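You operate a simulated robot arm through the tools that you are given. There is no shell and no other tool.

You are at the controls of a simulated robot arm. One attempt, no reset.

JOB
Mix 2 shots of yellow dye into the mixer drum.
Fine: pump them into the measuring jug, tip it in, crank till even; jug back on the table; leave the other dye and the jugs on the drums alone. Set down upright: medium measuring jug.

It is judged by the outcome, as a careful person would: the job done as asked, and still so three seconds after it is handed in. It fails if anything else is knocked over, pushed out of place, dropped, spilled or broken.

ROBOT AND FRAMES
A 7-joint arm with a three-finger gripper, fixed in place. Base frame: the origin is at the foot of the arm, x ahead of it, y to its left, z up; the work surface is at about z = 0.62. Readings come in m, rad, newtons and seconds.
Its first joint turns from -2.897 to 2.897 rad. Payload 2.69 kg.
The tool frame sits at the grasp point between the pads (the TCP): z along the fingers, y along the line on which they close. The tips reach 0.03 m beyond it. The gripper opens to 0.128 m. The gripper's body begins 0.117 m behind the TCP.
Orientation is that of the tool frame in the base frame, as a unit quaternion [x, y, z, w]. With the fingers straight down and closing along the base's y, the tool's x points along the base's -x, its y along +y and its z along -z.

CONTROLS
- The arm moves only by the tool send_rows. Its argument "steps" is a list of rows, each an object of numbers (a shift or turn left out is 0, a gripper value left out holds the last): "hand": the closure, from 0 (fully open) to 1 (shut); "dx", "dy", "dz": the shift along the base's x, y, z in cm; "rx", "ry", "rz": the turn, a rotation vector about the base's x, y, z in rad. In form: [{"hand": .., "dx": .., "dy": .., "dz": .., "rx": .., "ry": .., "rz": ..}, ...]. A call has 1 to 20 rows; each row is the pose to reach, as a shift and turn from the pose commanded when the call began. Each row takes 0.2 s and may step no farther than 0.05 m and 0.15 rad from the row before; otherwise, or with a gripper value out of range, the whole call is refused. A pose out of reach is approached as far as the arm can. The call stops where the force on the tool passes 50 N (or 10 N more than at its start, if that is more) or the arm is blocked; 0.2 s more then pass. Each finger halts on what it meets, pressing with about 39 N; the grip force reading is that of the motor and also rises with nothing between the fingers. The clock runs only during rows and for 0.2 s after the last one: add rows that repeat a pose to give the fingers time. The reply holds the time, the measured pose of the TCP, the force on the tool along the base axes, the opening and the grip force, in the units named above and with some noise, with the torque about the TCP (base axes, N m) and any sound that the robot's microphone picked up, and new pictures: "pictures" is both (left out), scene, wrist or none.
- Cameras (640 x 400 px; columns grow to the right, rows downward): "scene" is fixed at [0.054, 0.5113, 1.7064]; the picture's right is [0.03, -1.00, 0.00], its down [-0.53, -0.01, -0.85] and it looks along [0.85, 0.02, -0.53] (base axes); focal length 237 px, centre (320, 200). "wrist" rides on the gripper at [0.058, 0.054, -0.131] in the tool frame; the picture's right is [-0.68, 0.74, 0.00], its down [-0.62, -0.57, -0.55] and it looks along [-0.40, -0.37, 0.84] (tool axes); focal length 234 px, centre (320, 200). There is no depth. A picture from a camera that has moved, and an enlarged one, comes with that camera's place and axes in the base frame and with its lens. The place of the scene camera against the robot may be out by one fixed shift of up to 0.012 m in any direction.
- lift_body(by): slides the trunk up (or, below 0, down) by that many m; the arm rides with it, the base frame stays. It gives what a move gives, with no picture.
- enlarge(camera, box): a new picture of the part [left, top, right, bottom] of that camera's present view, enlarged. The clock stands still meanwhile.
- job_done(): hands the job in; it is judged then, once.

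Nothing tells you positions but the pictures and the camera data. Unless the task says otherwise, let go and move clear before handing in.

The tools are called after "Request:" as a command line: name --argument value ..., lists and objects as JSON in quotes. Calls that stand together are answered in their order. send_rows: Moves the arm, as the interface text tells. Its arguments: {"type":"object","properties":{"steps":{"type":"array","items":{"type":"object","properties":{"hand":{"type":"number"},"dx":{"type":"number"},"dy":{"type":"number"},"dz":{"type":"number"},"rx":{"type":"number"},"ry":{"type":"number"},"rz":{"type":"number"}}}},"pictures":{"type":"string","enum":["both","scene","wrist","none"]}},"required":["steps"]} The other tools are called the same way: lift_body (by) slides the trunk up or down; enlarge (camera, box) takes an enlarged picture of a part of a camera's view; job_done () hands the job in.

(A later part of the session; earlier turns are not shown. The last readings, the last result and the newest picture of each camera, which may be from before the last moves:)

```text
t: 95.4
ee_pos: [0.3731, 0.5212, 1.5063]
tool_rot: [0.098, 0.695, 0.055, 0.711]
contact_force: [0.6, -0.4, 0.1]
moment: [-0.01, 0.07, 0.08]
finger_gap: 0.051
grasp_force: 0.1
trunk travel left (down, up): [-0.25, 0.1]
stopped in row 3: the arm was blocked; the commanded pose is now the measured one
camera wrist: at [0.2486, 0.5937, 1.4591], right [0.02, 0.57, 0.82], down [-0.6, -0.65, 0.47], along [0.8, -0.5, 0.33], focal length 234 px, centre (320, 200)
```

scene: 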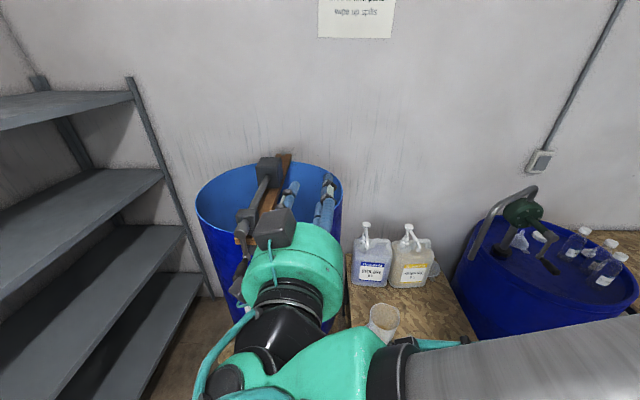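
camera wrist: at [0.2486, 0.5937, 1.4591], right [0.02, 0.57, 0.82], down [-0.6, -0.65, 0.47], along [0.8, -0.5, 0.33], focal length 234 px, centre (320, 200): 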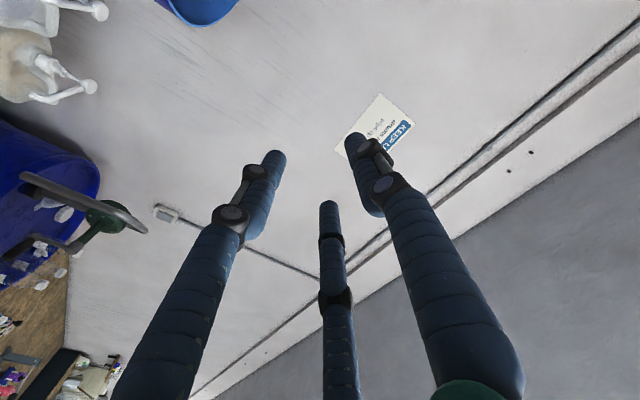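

The arm can't reach the handle with the tool fully horizontal. A tool pitched 45° down and closing along y can pinch the handle just as well, so I'll switch to that.

Request:
send_rows --steps '[{"dy": -1, "ry": 0.12, "rx": -0.03}, {"dy": -2, "ry": 0.24, "rx": -0.06}, {"dy": -2, "ry": 0.36, "rx": -0.1}, {"dy": -2, "ry": 0.48, "rx": -0.13}, {"dy": -2, "ry": 0.6, "rx": -0.17}, {"dy": -2, "ry": 0.72, "rx": -0.2}, {"dy": -2, "ry": 0.8, "rx": -0.22}]'

```text
t: 97.0
ee_pos: [0.3707, 0.5075, 1.5076]
tool_rot: [0.037, 0.918, -0.058, 0.391]
contact_force: [-0.3, 0.2, 0.0]
moment: [0.0, 0.01, 0.02]
finger_gap: 0.0511
grasp_force: 0.0
trunk travel left (down, up): [-0.25, 0.1]
camera wrist: at [0.2436, 0.5789, 1.5531], right [0.55, 0.71, 0.43], down [-0.03, -0.5, 0.86], along [0.83, -0.49, -0.26], focal length 234 px, centre (320, 200)
```

scene: 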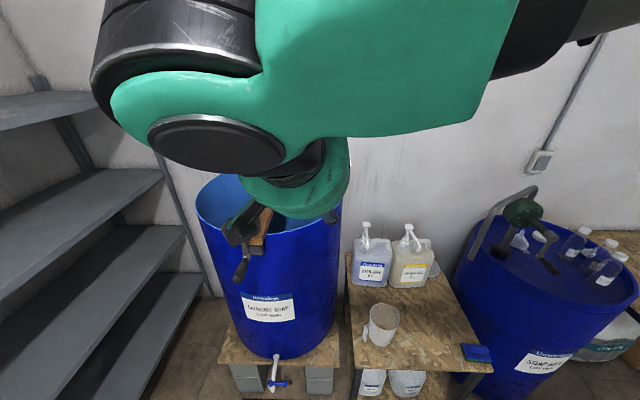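
wrist: 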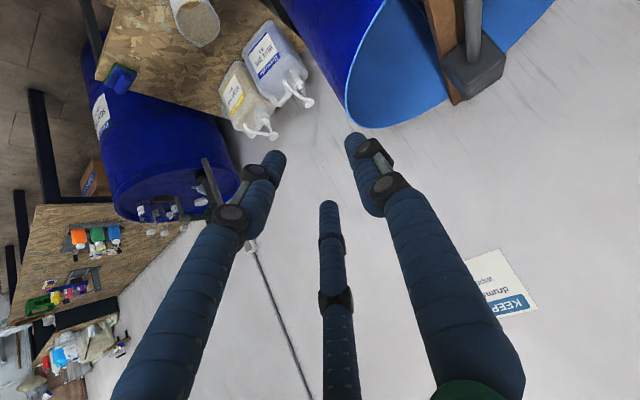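

I have roughly a 45° pitch. I'll fix the small yaw and roll errors, open the fingers, and move up and back from the handle along the approach line.

Request:
send_rows --steps '[{"hand": 0, "rx": 0.04, "rz": 0.06, "dy": 3, "dz": -2}, {"rx": 0.077, "rz": 0.114, "dy": 6, "dz": -5}, {"rx": 0.077, "rz": 0.114, "dy": 9, "dz": -8}, {"rx": 0.077, "rz": 0.114, "dy": 12, "dz": -11}, {"rx": 0.077, "rz": 0.114, "dy": 15, "dz": -14}, {"rx": 0.077, "rz": 0.114, "dy": 18, "dz": -17}, {"rx": 0.077, "rz": 0.114, "dx": 0.7, "dy": 20.5, "dz": -20}]'

Request:
enlarge --camera "scene" --box '[180, 140, 372, 300]'

```text
t: 98.6
ee_pos: [0.3778, 0.7128, 1.3072]
tool_rot: [-0.001, 0.92, -0.001, 0.391]
contact_force: [0.3, -0.5, -0.2]
moment: [0.01, 0.0, 0.02]
finger_gap: 0.1279
grasp_force: 0.0
trunk travel left (down, up): [-0.25, 0.1]
camera wrist: at [0.2441, 0.7664, 1.3551], right [0.47, 0.74, 0.49], down [0.03, -0.56, 0.82], along [0.88, -0.37, -0.29], focal length 234 px, centre (320, 200)
```

scene: 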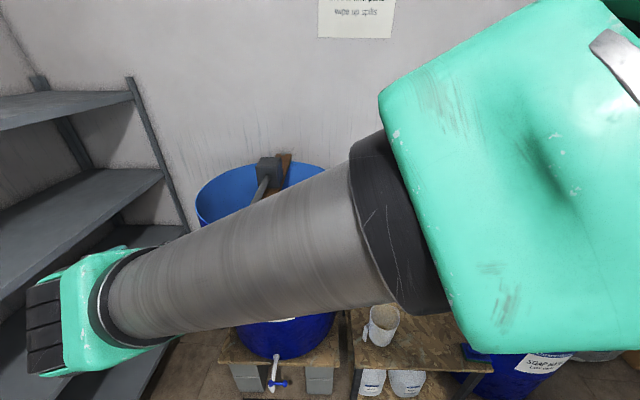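
wrist: 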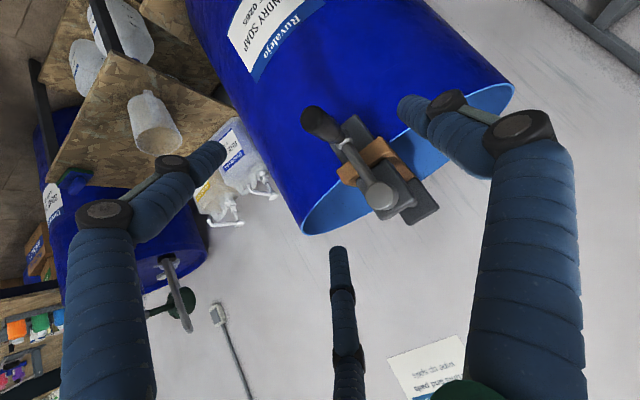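

```text
2.50 times, centred on (276, 220) of scene
camera zoom: at [0.054, 0.5113, 1.7064], right [0.03, -1.0, 0.0], down [-0.53, -0.01, -0.85], along [0.85, 0.02, -0.53], focal length 592 px, centre (430, 150)
```

zoom: 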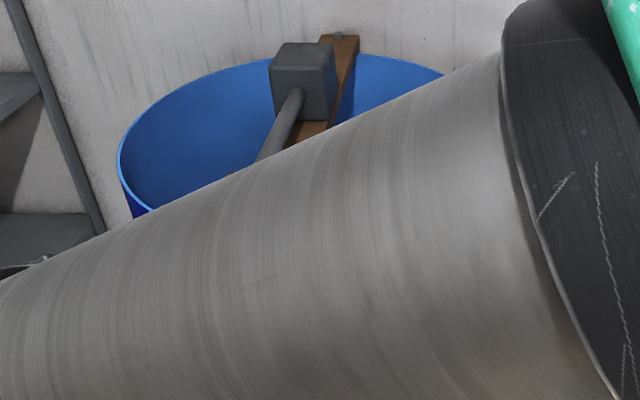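

The pose is good and the handle is visible at about (y 0.7195, z 1.2245). I'll advance along the tool axis so the fingers straddle it.

Request:
send_rows --steps '[{"dx": 2.2, "dy": 0.2, "dz": -2}, {"dx": 4.4, "dy": 0.2, "dz": -4.1}, {"dx": 6.6, "dy": 0.2, "dz": -6.2}, {"dx": 8.7, "dy": 0.2, "dz": -8.3}]'

Request:
enlarge --camera "wrist" --box '[220, 60, 500, 260]'

```text
t: 99.6
ee_pos: [0.4661, 0.7161, 1.2233]
tool_rot: [-0.001, 0.92, 0.0, 0.391]
contact_force: [0.2, 0.1, -0.3]
moment: [0.0, 0.02, 0.03]
finger_gap: 0.1279
grasp_force: 0.0
trunk travel left (down, up): [-0.25, 0.1]
camera wrist: at [0.3319, 0.7692, 1.2726], right [0.47, 0.74, 0.49], down [0.03, -0.57, 0.82], along [0.88, -0.37, -0.29], focal length 234 px, centre (320, 200)
```

scene: 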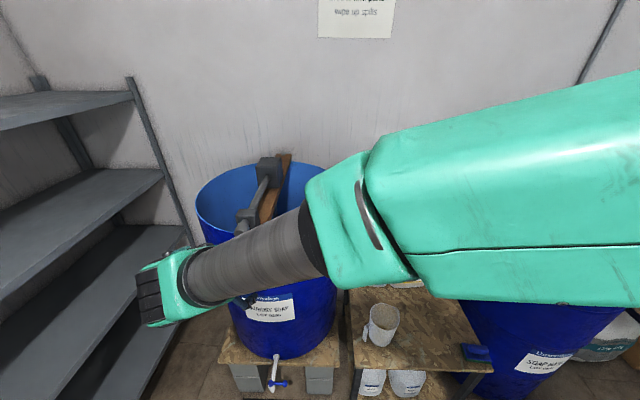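
wrist: 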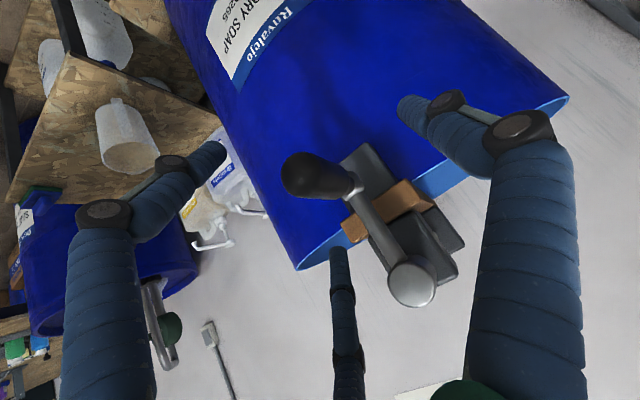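

```text
2.00 times, centred on (360, 160) of wrist
camera zoom: at [0.3319, 0.7692, 1.2726], right [0.47, 0.74, 0.49], down [0.03, -0.57, 0.82], along [0.88, -0.37, -0.29], focal length 468 px, centre (240, 280)
```

zoom: 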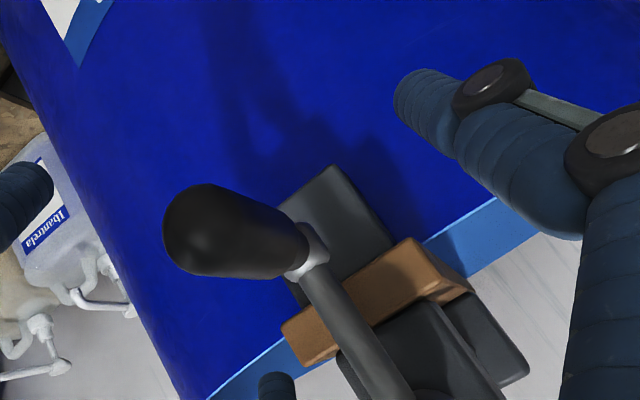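

The handle axis is about 1 cm below the pads. I'll drop 1 cm and close on it.

Request:
send_rows --steps '[{"dz": -0.9, "dy": 0.1}, {"dz": -0.9, "dy": 0.1, "hand": 0.4}, {"dz": -0.9, "dy": 0.1, "hand": 0.7}, {"dz": -0.9, "dy": 0.1, "hand": 1}, {"dz": -0.9, "dy": 0.1, "hand": 1}, {"dz": -0.9, "dy": 0.1, "hand": 1}]'

Request:
enlarge --camera "wrist" --box '[220, 60, 500, 260]'

```text
t: 101.0
ee_pos: [0.466, 0.7159, 1.2156]
tool_rot: [-0.002, 0.92, 0.001, 0.392]
contact_force: [9.3, -1.6, 2.3]
moment: [-0.02, 0.13, -1.12]
finger_gap: 0.0387
grasp_force: 44.8
trunk travel left (down, up): [-0.25, 0.1]
camera wrist: at [0.3318, 0.7694, 1.2649], right [0.47, 0.74, 0.49], down [0.03, -0.57, 0.82], along [0.88, -0.37, -0.29], focal length 234 px, centre (320, 200)
```

scene: 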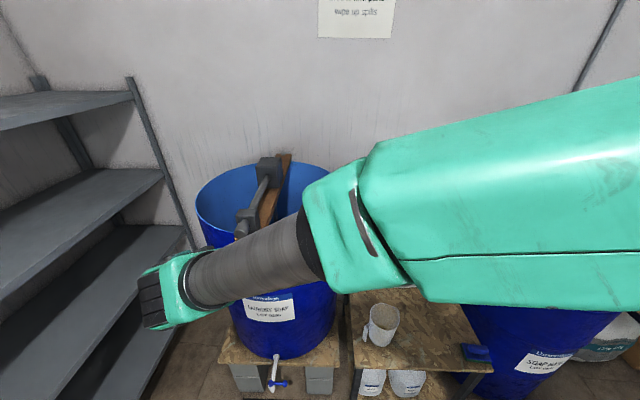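
wrist: 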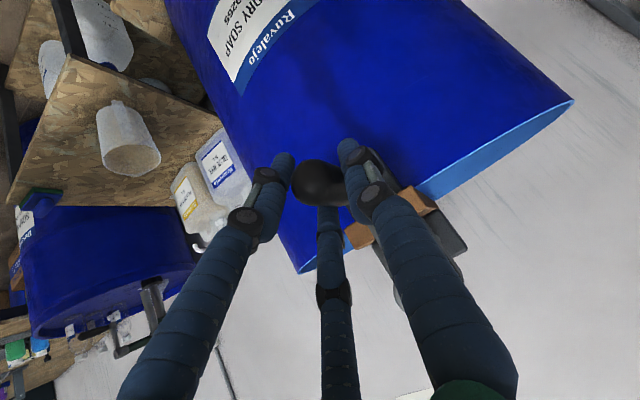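

```text
2.00 times, centred on (360, 160) of wrist
camera zoom: at [0.3318, 0.7694, 1.2649], right [0.47, 0.74, 0.49], down [0.03, -0.57, 0.82], along [0.88, -0.37, -0.29], focal length 468 px, centre (240, 280)
```

zoom: 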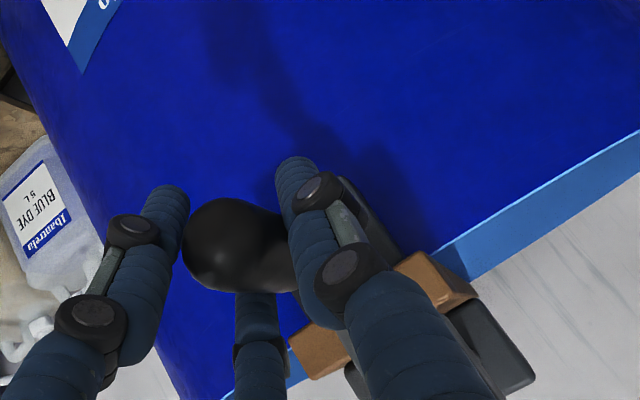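

The handle is gripped at a 39 mm gap. I'll start turning gently through 30° with an assumed radius of 8.8 cm and watch the forces.

Request:
send_rows --steps '[{"dy": 1.53, "dz": 0.13}, {"dy": 3.01, "dz": 0.53}, {"dy": 4.4, "dz": 1.18}]'

```text
t: 101.8
ee_pos: [0.4648, 0.76, 1.2285]
tool_rot: [-0.001, 0.92, 0.001, 0.392]
contact_force: [10.2, -2.3, 2.8]
moment: [0.0, 0.0, -2.1]
finger_gap: 0.0385
grasp_force: 44.9
trunk travel left (down, up): [-0.25, 0.1]
camera wrist: at [0.3317, 0.8131, 1.2782], right [0.47, 0.74, 0.49], down [0.03, -0.57, 0.82], along [0.88, -0.37, -0.29], focal length 234 px, centre (320, 200)
```

scene: 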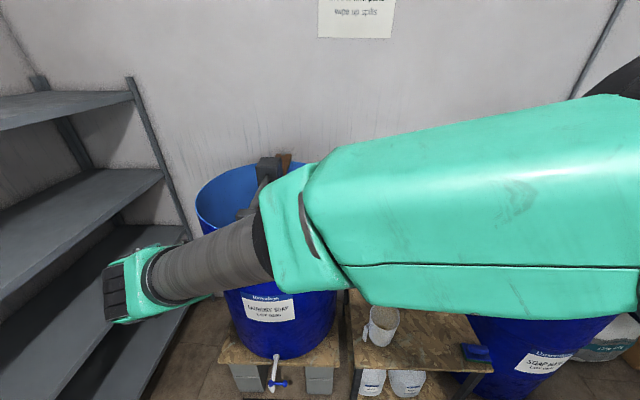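
wrist: 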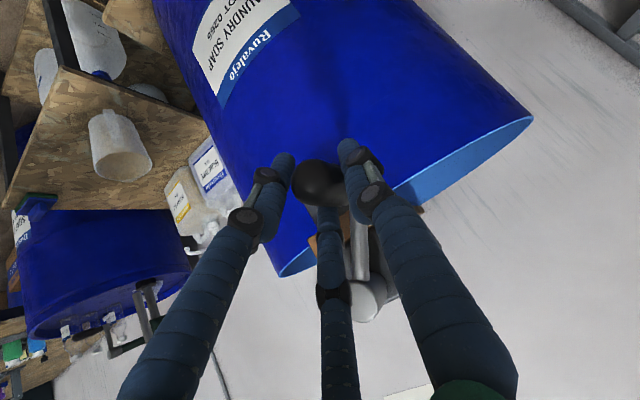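

It turns with low force. I'll continue up the far side to 110°, checking as I go.

Request:
send_rows --steps '[{"dy": 2.34, "dz": 1.96}, {"dy": 3.87, "dz": 4.61}, {"dy": 4.4, "dz": 7.62}, {"dy": 3.87, "dz": 10.63}]'

```text
t: 102.8
ee_pos: [0.4672, 0.7975, 1.3341]
tool_rot: [-0.001, 0.92, 0.001, 0.392]
contact_force: [7.8, -10.1, -1.1]
moment: [0.0, 0.9, -1.75]
finger_gap: 0.0383
grasp_force: 45.5
trunk travel left (down, up): [-0.25, 0.1]
camera wrist: at [0.3318, 0.8513, 1.3838], right [0.47, 0.74, 0.49], down [0.03, -0.57, 0.82], along [0.88, -0.37, -0.29], focal length 234 px, centre (320, 200)
```

scene: 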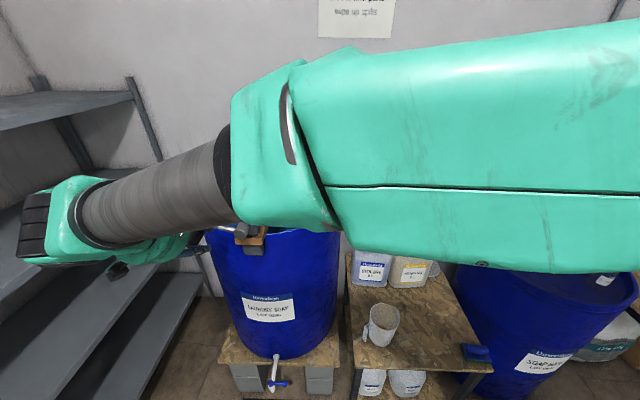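
wrist: 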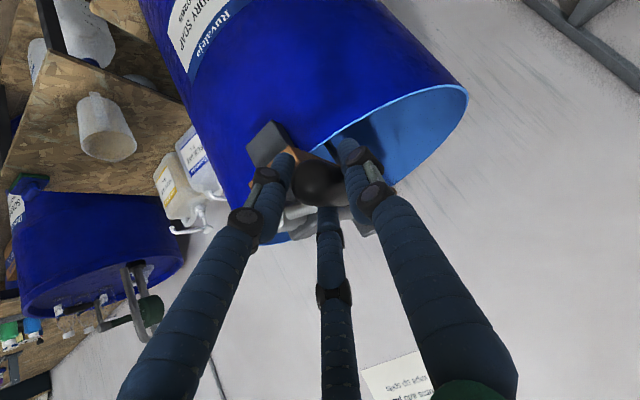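

Forces stay modest. I'll go over the top and down the near side to 270°.

Request:
send_rows --steps '[{"dy": -1.53, "dz": 2.65}, {"dy": -3.87, "dz": 4.61}, {"dy": -6.74, "dz": 5.66}, {"dy": -9.8, "dz": 5.66}]' --pictures "wrist"

Request:
send_rows --steps '[{"dy": -2.87, "dz": -1.05}, {"dy": -5.21, "dz": -3.01}, {"dy": -6.74, "dz": -5.66}, {"dy": -7.27, "dz": -8.67}]' --pictures "wrist"

```text
t: 103.8
ee_pos: [0.4665, 0.6978, 1.3943]
tool_rot: [0.001, 0.92, 0.0, 0.393]
contact_force: [9.2, -6.7, 16.9]
moment: [0.09, 0.34, -1.45]
finger_gap: 0.0388
grasp_force: 45.5
trunk travel left (down, up): [-0.25, 0.1]
camera wrist: at [0.3317, 0.7512, 1.4437], right [0.47, 0.74, 0.49], down [0.03, -0.57, 0.82], along [0.88, -0.37, -0.29], focal length 234 px, centre (320, 200)
```

wrist: 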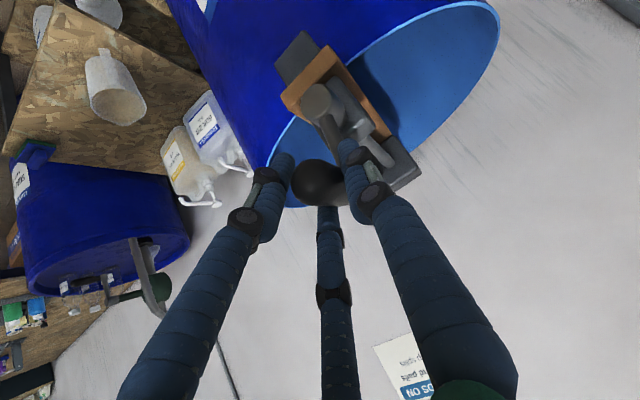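

```text
t: 104.8
ee_pos: [0.4655, 0.6227, 1.2983]
tool_rot: [-0.001, 0.921, -0.003, 0.389]
contact_force: [16.3, -26.9, -6.3]
moment: [-0.07, 0.56, -2.15]
finger_gap: 0.0388
grasp_force: 45.1
trunk travel left (down, up): [-0.25, 0.1]
camera wrist: at [0.3318, 0.6769, 1.3491], right [0.47, 0.74, 0.48], down [0.04, -0.56, 0.83], along [0.88, -0.37, -0.29], focal length 234 px, centre (320, 200)
```

wrist: 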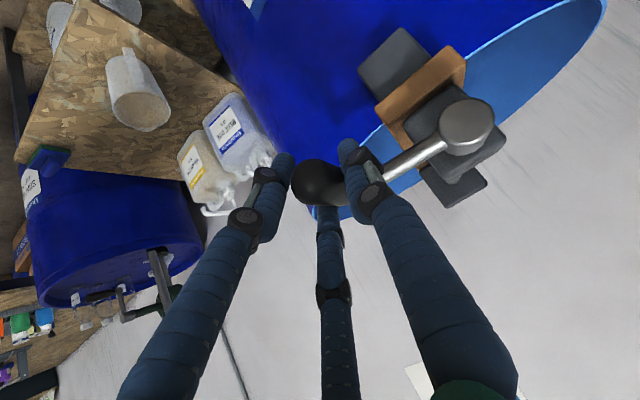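

The forces suggest the hub centre is about 3.5 mm further toward −y and 2 mm higher than assumed. I'll correct the circle and run one full turn.

Request:
send_rows --steps '[{"dy": 0.04, "dz": -2.86}, {"dy": 1.59, "dz": -5.55}, {"dy": 3.97, "dz": -7.55}, {"dy": 6.9, "dz": -8.61}, {"dy": 10.0, "dz": -8.61}, {"dy": 12.92, "dz": -7.55}, {"dy": 15.31, "dz": -5.55}, {"dy": 16.86, "dz": -2.86}, {"dy": 17.4, "dz": 0.2}, {"dy": 16.86, "dz": 3.26}, {"dy": 15.31, "dz": 5.95}, {"dy": 12.92, "dz": 7.95}, {"dy": 10.0, "dz": 9.01}, {"dy": 6.9, "dz": 9.01}, {"dy": 3.97, "dz": 7.95}, {"dy": 1.59, "dz": 5.95}, {"dy": 0.04, "dz": 3.26}, {"dy": -0.5, "dz": 0.2}]' --pictures "both"

```text
t: 108.6
ee_pos: [0.4666, 0.623, 1.3018]
tool_rot: [-0.002, 0.92, -0.001, 0.391]
contact_force: [5.8, 5.3, -4.3]
moment: [-0.02, 0.47, -1.8]
finger_gap: 0.0386
grasp_force: 45.0
trunk travel left (down, up): [-0.25, 0.1]
camera wrist: at [0.3312, 0.676, 1.3509], right [0.47, 0.74, 0.48], down [0.03, -0.56, 0.83], along [0.88, -0.37, -0.29], focal length 234 px, centre (320, 200)
```

scene: 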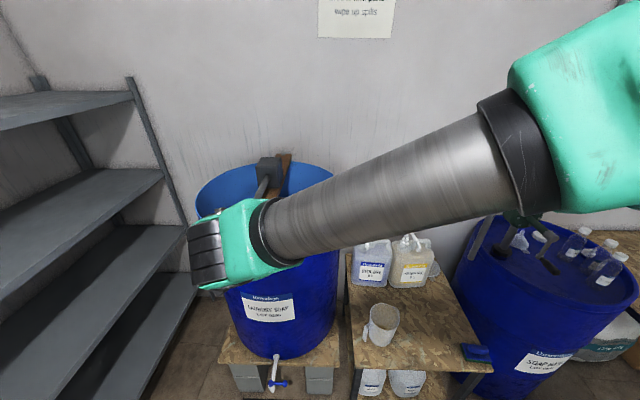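
wrist: 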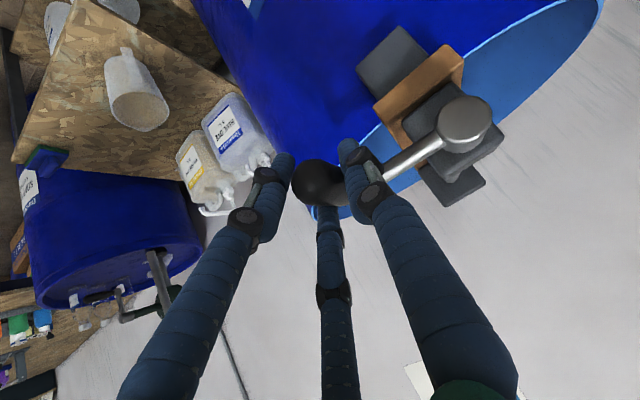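

The full turn ran with only about 5 N of side force. I'll keep cranking with the same circle.

Request:
send_rows --steps '[{"dy": 0.54, "dz": -3.06}, {"dy": 2.09, "dz": -5.75}, {"dy": 4.48, "dz": -7.75}, {"dy": 7.4, "dz": -8.81}, {"dy": 10.5, "dz": -8.81}, {"dy": 13.42, "dz": -7.75}, {"dy": 15.81, "dz": -5.75}, {"dy": 17.36, "dz": -3.06}, {"dy": 17.9, "dz": 0}, {"dy": 17.36, "dz": 3.06}, {"dy": 15.81, "dz": 5.75}, {"dy": 13.42, "dz": 7.75}, {"dy": 10.5, "dz": 8.81}, {"dy": 7.4, "dz": 8.81}, {"dy": 4.48, "dz": 7.75}, {"dy": 2.09, "dz": 5.75}, {"dy": 0.54, "dz": 3.06}, {"dy": 0, "dz": 0}]' --pictures "none"

Request:
send_rows --steps '[{"dy": 0.54, "dz": -3.06}, {"dy": 2.09, "dz": -5.75}, {"dy": 4.48, "dz": -7.75}, {"dy": 7.4, "dz": -8.81}, {"dy": 10.5, "dz": -8.81}, {"dy": 13.42, "dz": -7.75}, {"dy": 15.81, "dz": -5.75}, {"dy": 17.36, "dz": -3.06}, {"dy": 17.9, "dz": 0}, {"dy": 17.36, "dz": 3.06}, {"dy": 15.81, "dz": 5.75}, {"dy": 13.42, "dz": 7.75}, {"dy": 10.5, "dz": 8.81}, {"dy": 7.4, "dz": 8.81}, {"dy": 4.48, "dz": 7.75}, {"dy": 2.09, "dz": 5.75}, {"dy": 0.54, "dz": 3.06}, {"dy": 0, "dz": 0}]' --pictures "wrist"

```text
t: 112.4
ee_pos: [0.4668, 0.6228, 1.3065]
tool_rot: [-0.001, 0.92, -0.001, 0.391]
contact_force: [21.7, 16.8, -4.0]
moment: [-0.04, -0.36, -1.7]
finger_gap: 0.0386
grasp_force: 45.5
trunk travel left (down, up): [-0.25, 0.1]
```

```text
t: 116.2
ee_pos: [0.465, 0.6225, 1.3041]
tool_rot: [-0.001, 0.92, 0.0, 0.391]
contact_force: [-23.5, 11.4, -4.6]
moment: [-0.02, -0.02, -1.69]
finger_gap: 0.0387
grasp_force: 45.2
trunk travel left (down, up): [-0.25, 0.1]
camera wrist: at [0.3308, 0.6759, 1.3528], right [0.47, 0.74, 0.49], down [0.03, -0.56, 0.83], along [0.88, -0.37, -0.29], focal length 234 px, centre (320, 200)
```

wrist: 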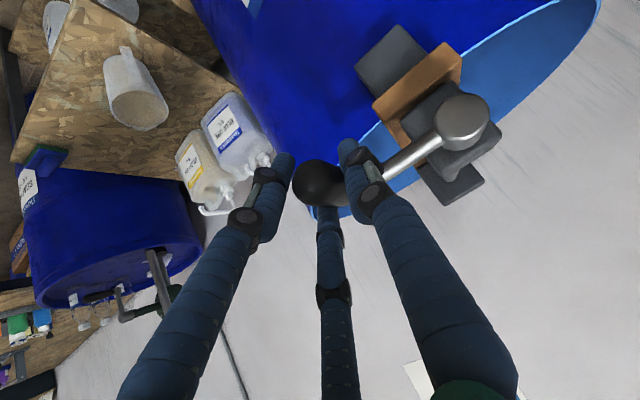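

Turning smoothly, with the drum and plank not moving. I'll do four more turns.

Request:
send_rows --steps '[{"dy": 0.54, "dz": -3.06}, {"dy": 2.09, "dz": -5.75}, {"dy": 4.48, "dz": -7.75}, {"dy": 7.4, "dz": -8.81}, {"dy": 10.5, "dz": -8.81}, {"dy": 13.42, "dz": -7.75}, {"dy": 15.81, "dz": -5.75}, {"dy": 17.36, "dz": -3.06}, {"dy": 17.9, "dz": 0}, {"dy": 17.36, "dz": 3.06}, {"dy": 15.81, "dz": 5.75}, {"dy": 13.42, "dz": 7.75}, {"dy": 10.5, "dz": 8.81}, {"dy": 7.4, "dz": 8.81}, {"dy": 4.48, "dz": 7.75}, {"dy": 2.09, "dz": 5.75}, {"dy": 0.54, "dz": 3.06}, {"dy": 0, "dz": 0}]' --pictures "none"

Request:
send_rows --steps '[{"dy": 0.54, "dz": -3.06}, {"dy": 2.09, "dz": -5.75}, {"dy": 4.48, "dz": -7.75}, {"dy": 7.4, "dz": -8.81}, {"dy": 10.5, "dz": -8.81}, {"dy": 13.42, "dz": -7.75}, {"dy": 15.81, "dz": -5.75}, {"dy": 17.36, "dz": -3.06}, {"dy": 17.9, "dz": 0}, {"dy": 17.36, "dz": 3.06}, {"dy": 15.81, "dz": 5.75}, {"dy": 13.42, "dz": 7.75}, {"dy": 10.5, "dz": 8.81}, {"dy": 7.4, "dz": 8.81}, {"dy": 4.48, "dz": 7.75}, {"dy": 2.09, "dz": 5.75}, {"dy": 0.54, "dz": 3.06}, {"dy": 0, "dz": 0}]' --pictures "wrist"

Request:
send_rows --steps '[{"dy": 0.54, "dz": -3.06}, {"dy": 2.09, "dz": -5.75}, {"dy": 4.48, "dz": -7.75}, {"dy": 7.4, "dz": -8.81}, {"dy": 10.5, "dz": -8.81}, {"dy": 13.42, "dz": -7.75}, {"dy": 15.81, "dz": -5.75}, {"dy": 17.36, "dz": -3.06}, {"dy": 17.9, "dz": 0}, {"dy": 17.36, "dz": 3.06}, {"dy": 15.81, "dz": 5.75}, {"dy": 13.42, "dz": 7.75}, {"dy": 10.5, "dz": 8.81}, {"dy": 7.4, "dz": 8.81}, {"dy": 4.48, "dz": 7.75}, {"dy": 2.09, "dz": 5.75}, {"dy": 0.54, "dz": 3.06}, {"dy": 0, "dz": 0}]' --pictures "none"

Request:
send_rows --steps '[{"dy": 0.54, "dz": -3.06}, {"dy": 2.09, "dz": -5.75}, {"dy": 4.48, "dz": -7.75}, {"dy": 7.4, "dz": -8.81}, {"dy": 10.5, "dz": -8.81}, {"dy": 13.42, "dz": -7.75}, {"dy": 15.81, "dz": -5.75}, {"dy": 17.36, "dz": -3.06}, {"dy": 17.9, "dz": 0}, {"dy": 17.36, "dz": 3.06}, {"dy": 15.81, "dz": 5.75}, {"dy": 13.42, "dz": 7.75}, {"dy": 10.5, "dz": 8.81}, {"dy": 7.4, "dz": 8.81}, {"dy": 4.48, "dz": 7.75}, {"dy": 2.09, "dz": 5.75}, {"dy": 0.54, "dz": 3.06}, {"dy": 0, "dz": 0}]' --pictures "both"

```text
t: 120.0
ee_pos: [0.466, 0.623, 1.3065]
tool_rot: [-0.001, 0.92, 0.0, 0.391]
contact_force: [3.1, 10.7, -5.2]
moment: [-0.02, -0.41, -1.84]
finger_gap: 0.0387
grasp_force: 44.8
trunk travel left (down, up): [-0.25, 0.1]
```

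```text
t: 123.8
ee_pos: [0.4654, 0.6238, 1.3056]
tool_rot: [-0.001, 0.92, 0.0, 0.392]
contact_force: [-18.1, 15.5, -4.3]
moment: [-0.01, -0.53, -1.7]
finger_gap: 0.0386
grasp_force: 45.2
trunk travel left (down, up): [-0.25, 0.1]
camera wrist: at [0.3307, 0.6758, 1.3539], right [0.47, 0.74, 0.49], down [0.03, -0.56, 0.82], along [0.88, -0.37, -0.29], focal length 234 px, centre (320, 200)
```

wrist: 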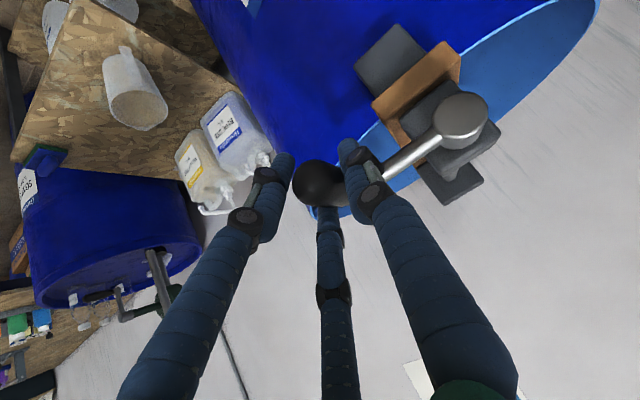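

```text
t: 127.6
ee_pos: [0.4657, 0.6229, 1.3037]
tool_rot: [-0.001, 0.92, 0.0, 0.391]
contact_force: [7.0, 14.6, -3.8]
moment: [-0.05, 0.33, -1.78]
finger_gap: 0.0387
grasp_force: 45.4
trunk travel left (down, up): [-0.25, 0.1]
```

```text
t: 131.4
ee_pos: [0.4658, 0.6237, 1.3026]
tool_rot: [-0.001, 0.92, -0.001, 0.392]
contact_force: [21.3, 5.3, -4.2]
moment: [-0.04, -0.48, -1.99]
finger_gap: 0.0385
grasp_force: 44.6
trunk travel left (down, up): [-0.25, 0.1]
camera wrist: at [0.3306, 0.6762, 1.3523], right [0.47, 0.74, 0.49], down [0.03, -0.56, 0.83], along [0.88, -0.37, -0.29], focal length 234 px, centre (320, 200)
```

scene: 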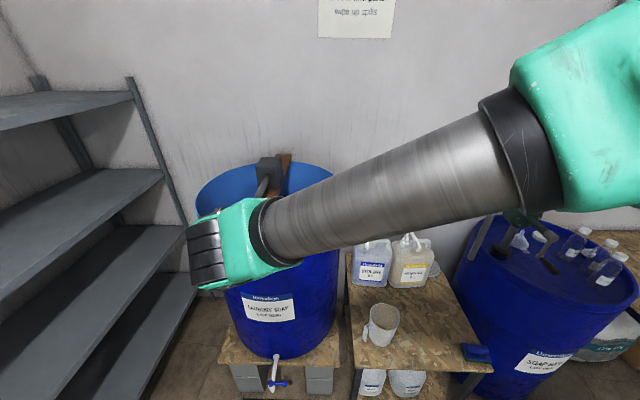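
wrist: 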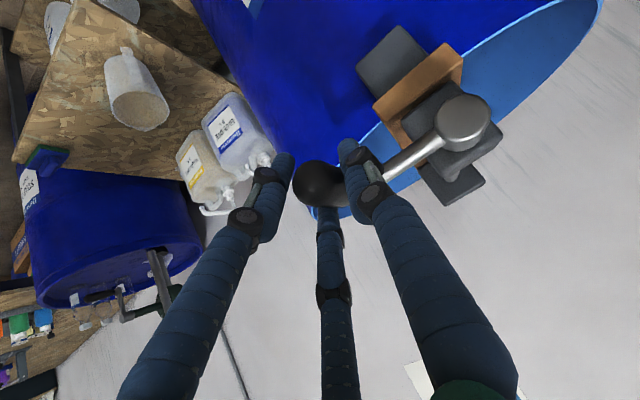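

About 8 turns are done with steady forces. Over-mixing does no harm, so I'll do several more before inspecting.

Request:
send_rows --steps '[{"dy": 0.54, "dz": -3.06}, {"dy": 2.09, "dz": -5.75}, {"dy": 4.48, "dz": -7.75}, {"dy": 7.4, "dz": -8.81}, {"dy": 10.5, "dz": -8.81}, {"dy": 13.42, "dz": -7.75}, {"dy": 15.81, "dz": -5.75}, {"dy": 17.36, "dz": -3.06}, {"dy": 17.9, "dz": 0}, {"dy": 17.36, "dz": 3.06}, {"dy": 15.81, "dz": 5.75}, {"dy": 13.42, "dz": 7.75}, {"dy": 10.5, "dz": 8.81}, {"dy": 7.4, "dz": 8.81}, {"dy": 4.48, "dz": 7.75}, {"dy": 2.09, "dz": 5.75}, {"dy": 0.54, "dz": 3.06}, {"dy": 0, "dz": 0}]' --pictures "none"

Request:
send_rows --steps '[{"dy": 0.54, "dz": -3.06}, {"dy": 2.09, "dz": -5.75}, {"dy": 4.48, "dz": -7.75}, {"dy": 7.4, "dz": -8.81}, {"dy": 10.5, "dz": -8.81}, {"dy": 13.42, "dz": -7.75}, {"dy": 15.81, "dz": -5.75}, {"dy": 17.36, "dz": -3.06}, {"dy": 17.9, "dz": 0}, {"dy": 17.36, "dz": 3.06}, {"dy": 15.81, "dz": 5.75}, {"dy": 13.42, "dz": 7.75}, {"dy": 10.5, "dz": 8.81}, {"dy": 7.4, "dz": 8.81}, {"dy": 4.48, "dz": 7.75}, {"dy": 2.09, "dz": 5.75}, {"dy": 0.54, "dz": 3.06}, {"dy": 0, "dz": 0}]' --pictures "none"

Request:
send_rows --steps '[{"dy": 0.54, "dz": -3.06}, {"dy": 2.09, "dz": -5.75}, {"dy": 4.48, "dz": -7.75}, {"dy": 7.4, "dz": -8.81}, {"dy": 10.5, "dz": -8.81}, {"dy": 13.42, "dz": -7.75}, {"dy": 15.81, "dz": -5.75}, {"dy": 17.36, "dz": -3.06}, {"dy": 17.9, "dz": 0}, {"dy": 17.36, "dz": 3.06}, {"dy": 15.81, "dz": 5.75}, {"dy": 13.42, "dz": 7.75}, {"dy": 10.5, "dz": 8.81}, {"dy": 7.4, "dz": 8.81}, {"dy": 4.48, "dz": 7.75}, {"dy": 2.09, "dz": 5.75}, {"dy": 0.54, "dz": 3.06}, {"dy": 0, "dz": 0}]' --pictures "none"

Request:
send_rows --steps '[{"dy": 0.54, "dz": -3.06}, {"dy": 2.09, "dz": -5.75}, {"dy": 4.48, "dz": -7.75}, {"dy": 7.4, "dz": -8.81}, {"dy": 10.5, "dz": -8.81}, {"dy": 13.42, "dz": -7.75}, {"dy": 15.81, "dz": -5.75}, {"dy": 17.36, "dz": -3.06}, {"dy": 17.9, "dz": 0}, {"dy": 17.36, "dz": 3.06}, {"dy": 15.81, "dz": 5.75}, {"dy": 13.42, "dz": 7.75}, {"dy": 10.5, "dz": 8.81}, {"dy": 7.4, "dz": 8.81}, {"dy": 4.48, "dz": 7.75}, {"dy": 2.09, "dz": 5.75}, {"dy": 0.54, "dz": 3.06}, {"dy": 0, "dz": 0}]' --pictures "wrist"

```text
t: 135.2
ee_pos: [0.4643, 0.6223, 1.3029]
tool_rot: [-0.001, 0.92, 0.0, 0.392]
contact_force: [8.5, 7.7, -4.5]
moment: [-0.05, -0.25, -1.96]
finger_gap: 0.0387
grasp_force: 45.0
trunk travel left (down, up): [-0.25, 0.1]
```

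```text
t: 139.0
ee_pos: [0.4647, 0.6224, 1.3082]
tool_rot: [-0.002, 0.92, 0.0, 0.392]
contact_force: [-12.9, 9.2, -4.7]
moment: [-0.07, -0.42, -1.85]
finger_gap: 0.0386
grasp_force: 45.0
trunk travel left (down, up): [-0.25, 0.1]
```

```text
t: 142.8
ee_pos: [0.4646, 0.6219, 1.3052]
tool_rot: [-0.001, 0.92, -0.001, 0.391]
contact_force: [-14.9, 3.6, -4.7]
moment: [-0.02, 0.12, -1.83]
finger_gap: 0.0387
grasp_force: 44.9
trunk travel left (down, up): [-0.25, 0.1]
```

```text
t: 146.6
ee_pos: [0.4647, 0.6229, 1.3063]
tool_rot: [-0.001, 0.92, -0.001, 0.392]
contact_force: [-1.1, -2.3, -4.4]
moment: [-0.04, -0.34, -2.16]
finger_gap: 0.0385
grasp_force: 45.3
trunk travel left (down, up): [-0.25, 0.1]
camera wrist: at [0.3304, 0.6762, 1.3549], right [0.47, 0.74, 0.49], down [0.03, -0.56, 0.83], along [0.88, -0.37, -0.29], focal length 234 px, centre (320, 200)
```

wrist: 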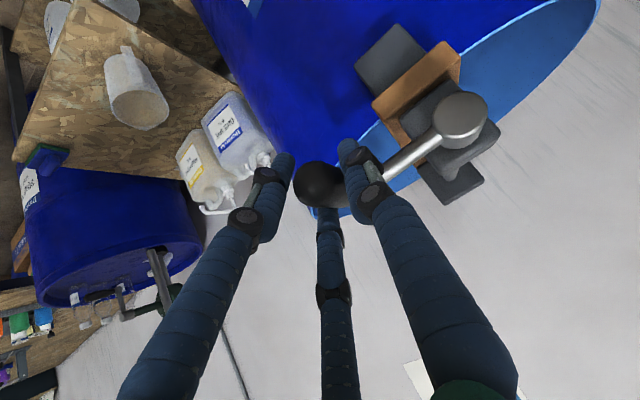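

About 12 turns are done. I'll bring the handle back to its hanging position, let go, back off, and look into the drum.

Request:
send_rows --steps '[{"dy": 0.54, "dz": -3.06}, {"dy": 2.09, "dz": -5.75}, {"dy": 4.48, "dz": -7.75}, {"dy": 7.4, "dz": -8.81}, {"dy": 8.95, "dz": -8.95}, {"dy": 8.95, "dz": -8.95, "hand": 0.5}, {"dy": 8.95, "dz": -8.95, "hand": 0}, {"dy": 8.95, "dz": -8.95, "hand": 0}, {"dy": 8.95, "dz": -8.95, "hand": 0}]' --pictures "wrist"

Request:
send_rows --steps '[{"dx": -2.2, "dz": 2}, {"dx": -4.4, "dz": 4.1}, {"dx": -6.6, "dz": 6.2}, {"dx": -8.7, "dz": 8.3}, {"dx": -9.5, "dy": -3, "dz": 11.5}, {"dx": -9.5, "dy": -6.5, "dz": 15}, {"dx": -9.5, "dy": -10, "dz": 18.5}, {"dx": -9.5, "dy": -13.5, "dz": 22}, {"dx": -9.5, "dy": -17, "dz": 25.5}]'

```text
t: 148.6
ee_pos: [0.4648, 0.713, 1.2183]
tool_rot: [-0.001, 0.92, 0.0, 0.391]
contact_force: [-0.3, 0.5, -0.5]
moment: [0.01, -0.01, -0.01]
finger_gap: 0.1283
grasp_force: 0.2
trunk travel left (down, up): [-0.25, 0.1]
camera wrist: at [0.33, 0.7659, 1.2669], right [0.47, 0.74, 0.49], down [0.03, -0.56, 0.82], along [0.88, -0.37, -0.29], focal length 234 px, centre (320, 200)
```

wrist: 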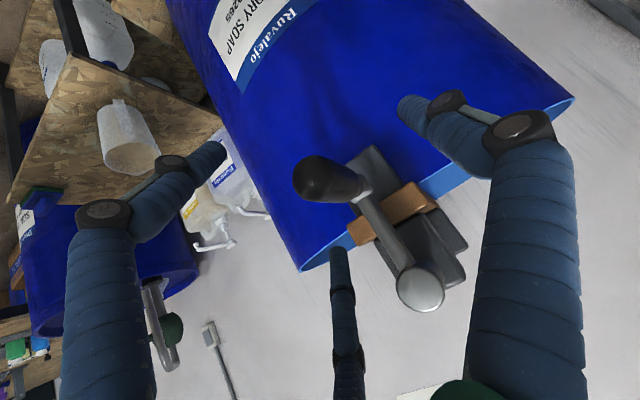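

```text
t: 150.6
ee_pos: [0.3684, 0.5405, 1.4721]
tool_rot: [-0.001, 0.92, 0.0, 0.391]
contact_force: [0.2, -0.5, 0.6]
moment: [0.03, 0.01, -0.01]
finger_gap: 0.128
grasp_force: 0.0
trunk travel left (down, up): [-0.25, 0.1]
camera wrist: at [0.2345, 0.5936, 1.5209], right [0.47, 0.74, 0.49], down [0.03, -0.56, 0.82], along [0.88, -0.37, -0.29], focal length 234 px, centre (320, 200)
```

scene: 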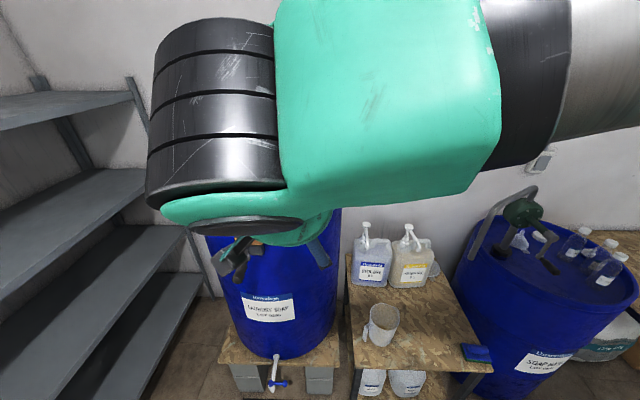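
wrist: 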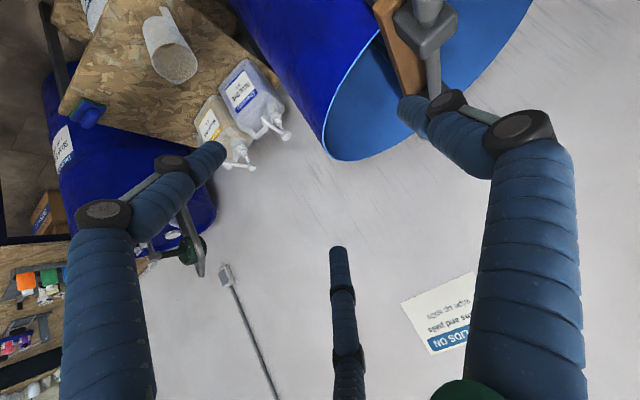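

The handle hangs as it did at the start. I'll straighten the tool and bring the wrist camera over the drum to check the mix.

Request:
send_rows --steps '[{"ry": 0.13, "dz": 2, "dy": -1}, {"ry": 0.26, "dz": 4, "dy": -2}, {"ry": 0.39, "dz": 6, "dy": -4}, {"ry": 0.52, "dz": 8, "dy": -6}, {"ry": 0.65, "dz": 10, "dy": -8}, {"ry": 0.78, "dz": 12, "dy": -10}, {"ry": 0.81, "dz": 12.8, "dy": -12}]' --pictures "none"

Request:
send_rows --steps '[{"rz": 0.14, "dx": 2}, {"rz": 0.28, "dx": 4}, {"rz": 0.42, "dx": 6}, {"rz": 0.56, "dx": 8}, {"rz": 0.7, "dx": 10}, {"rz": 0.84, "dx": 12}, {"rz": 0.98, "dx": 14}, {"rz": 1.12, "dx": 16}, {"rz": 1.26, "dx": 18}, {"rz": 1.4, "dx": 20}, {"rz": 1.54, "dx": 21}]'

Request:
enlarge --camera "wrist" --box '[200, 60, 440, 280]'

```text
t: 152.2
ee_pos: [0.3717, 0.4201, 1.5996]
tool_rot: [-0.001, 1.0, 0.002, -0.003]
contact_force: [-1.1, -1.1, 0.2]
moment: [0.06, 0.02, 0.0]
finger_gap: 0.128
grasp_force: 0.0
trunk travel left (down, up): [-0.25, 0.1]
```

```text
t: 154.6
ee_pos: [0.5801, 0.4215, 1.5987]
tool_rot: [-0.698, 0.716, -0.002, -0.002]
contact_force: [0.1, -0.4, -0.1]
moment: [-0.01, 0.0, -0.02]
finger_gap: 0.1281
grasp_force: 0.1
trunk travel left (down, up): [-0.25, 0.1]
camera wrist: at [0.5263, 0.3651, 1.7308], right [-0.72, 0.7, 0.0], down [0.58, 0.6, 0.54], along [0.38, 0.39, -0.84], focal length 234 px, centre (320, 200)
```

scene: 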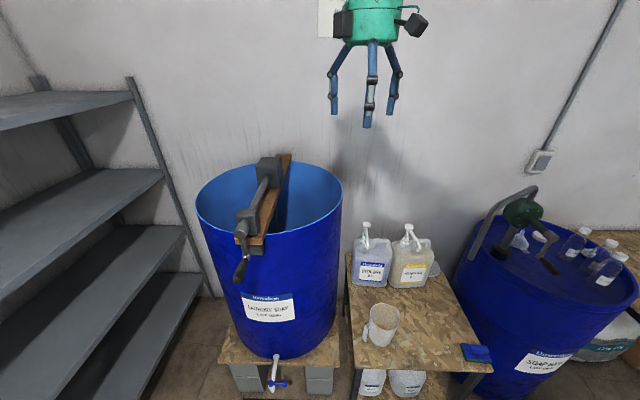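
wrist: 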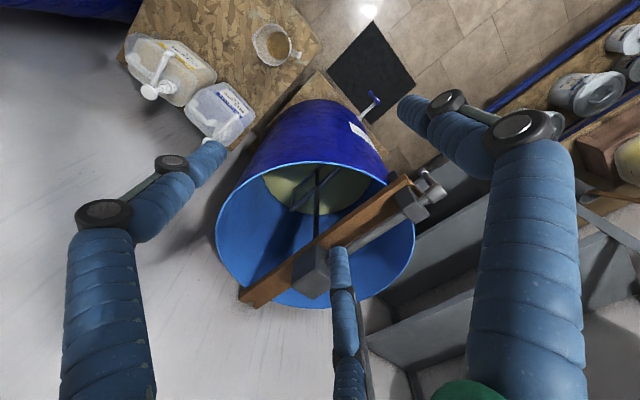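

```text
1.82 times, centred on (320, 170) of wrist
camera zoom: at [0.5263, 0.3651, 1.7308], right [-0.72, 0.7, 0.0], down [0.58, 0.6, 0.54], along [0.38, 0.39, -0.84], focal length 426 px, centre (320, 254)
```

zoom: 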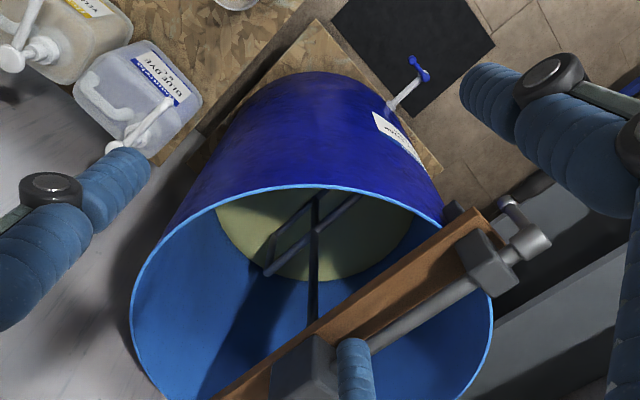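

The drum's liquid now looks a uniform pale yellow-green. I'll zoom in further and try a spot with more of the surface in view.

Request:
enlarge --camera "wrist" --box '[255, 155, 375, 230]'

Request:
send_rows --steps '[{"dy": 3, "dx": 2}, {"dy": 7, "dx": 4}, {"dy": 10, "dx": 6}, {"dy": 12, "dx": 8}, {"dy": 12, "dx": 10}]' --pictures "wrist"

Request:
enlarge --camera "wrist" --box '[200, 60, 440, 280]'

```text
5.33 times, centred on (315, 192) of wrist
camera zoom: at [0.5263, 0.3651, 1.7308], right [-0.72, 0.7, 0.0], down [0.58, 0.6, 0.54], along [0.38, 0.39, -0.84], focal length 1249 px, centre (347, 240)
```

zoom: 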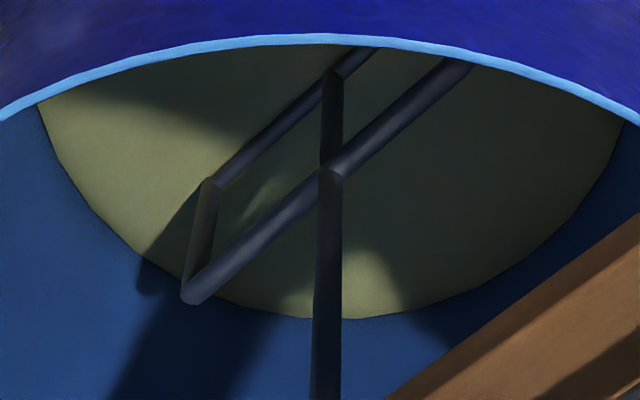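

```text
t: 155.8
ee_pos: [0.681, 0.5418, 1.5989]
tool_rot: [-0.696, 0.718, -0.001, -0.002]
contact_force: [0.3, -0.3, 0.1]
moment: [0.0, -0.01, 0.0]
finger_gap: 0.1277
grasp_force: 0.1
trunk travel left (down, up): [-0.25, 0.1]
camera wrist: at [0.6259, 0.4855, 1.7312], right [-0.72, 0.7, 0.0], down [0.58, 0.6, 0.55], along [0.38, 0.39, -0.84], focal length 234 px, centre (320, 200)
```

wrist: 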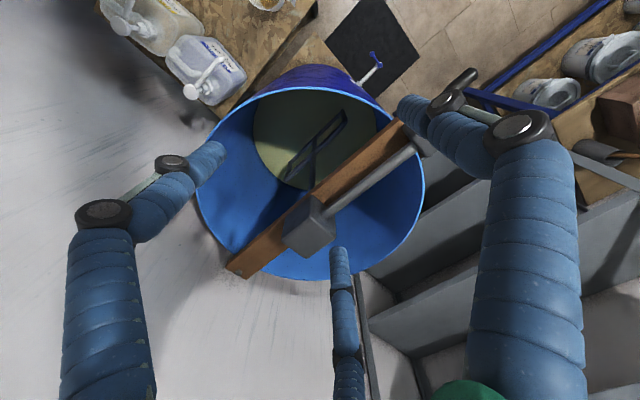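

```text
1.82 times, centred on (320, 170) of wrist
camera zoom: at [0.6259, 0.4855, 1.7312], right [-0.72, 0.7, 0.0], down [0.58, 0.6, 0.55], along [0.38, 0.39, -0.84], focal length 426 px, centre (320, 254)
```

zoom: 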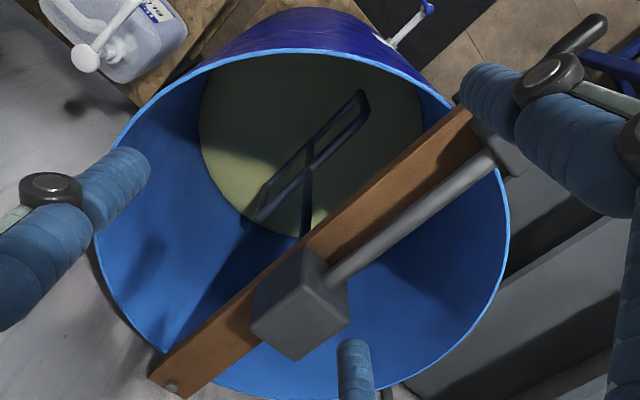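

Request:
enlarge --camera "wrist" --box '[245, 85, 385, 195]'

Request:
enlarge --camera "scene" --box '[340, 210, 500, 390]'

```text
3.64 times, centred on (315, 140) of wrist
camera zoom: at [0.6259, 0.4855, 1.7312], right [-0.72, 0.7, 0.0], down [0.58, 0.6, 0.55], along [0.38, 0.39, -0.84], focal length 852 px, centre (338, 418)
```

zoom: 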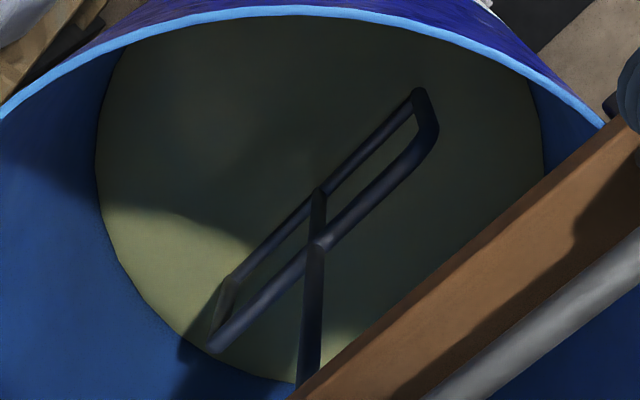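

```text
2.22 times, centred on (420, 300) of scene
camera zoom: at [0.054, 0.5113, 1.7064], right [0.03, -1.0, 0.0], down [-0.53, -0.01, -0.85], along [0.85, 0.02, -0.53], focal length 526 px, centre (98, -22)
```

zoom: 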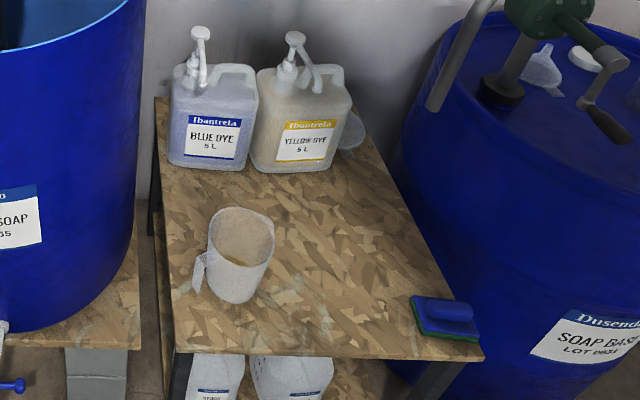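

The colour is even across the surface; the dark patches are only the arm's shadow. I'll move back clear of the drum to my first viewpoint and take a last look at the jug and table.

Request:
send_rows --steps '[{"dx": -2, "dy": -4}, {"dx": -5, "dy": -8}, {"dx": -8, "dy": -12}, {"dx": -11, "dy": -16}, {"dx": -14, "dy": -20}, {"dx": -16, "dy": -24, "dz": -2}, {"dx": -17.9, "dy": -28.8, "dz": -3.7}]'

Request:
enlarge --camera "wrist" --box '[140, 60, 340, 200]'

Request:
enlarge --camera "wrist" --box '[260, 70, 320, 130]'

```text
refused: row 7 steps farther than a row can; nothing moved
```

```text
2.86 times, centred on (240, 130) of wrist
camera zoom: at [0.6259, 0.4855, 1.7312], right [-0.72, 0.7, 0.0], down [0.58, 0.6, 0.55], along [0.38, 0.39, -0.84], focal length 669 px, centre (549, 400)
```

zoom: 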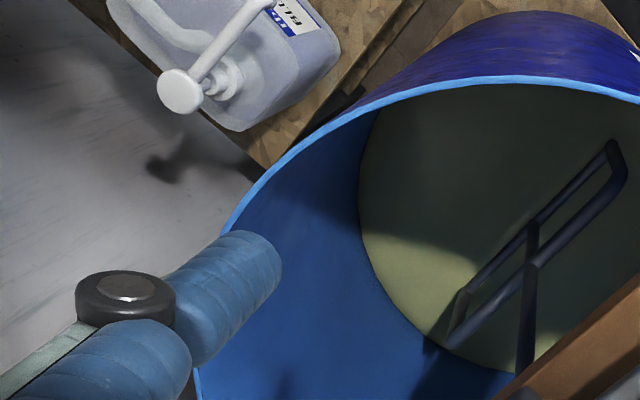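

```text
6.67 times, centred on (290, 100) of wrist
camera zoom: at [0.6259, 0.4855, 1.7312], right [-0.72, 0.7, 0.0], down [0.58, 0.6, 0.55], along [0.38, 0.39, -0.84], focal length 1561 px, centre (520, 867)
```

zoom: 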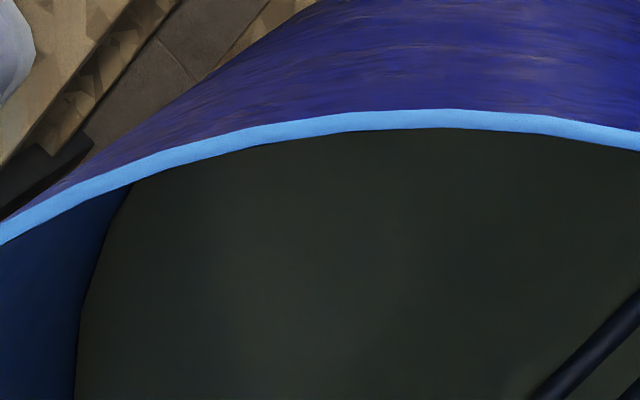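

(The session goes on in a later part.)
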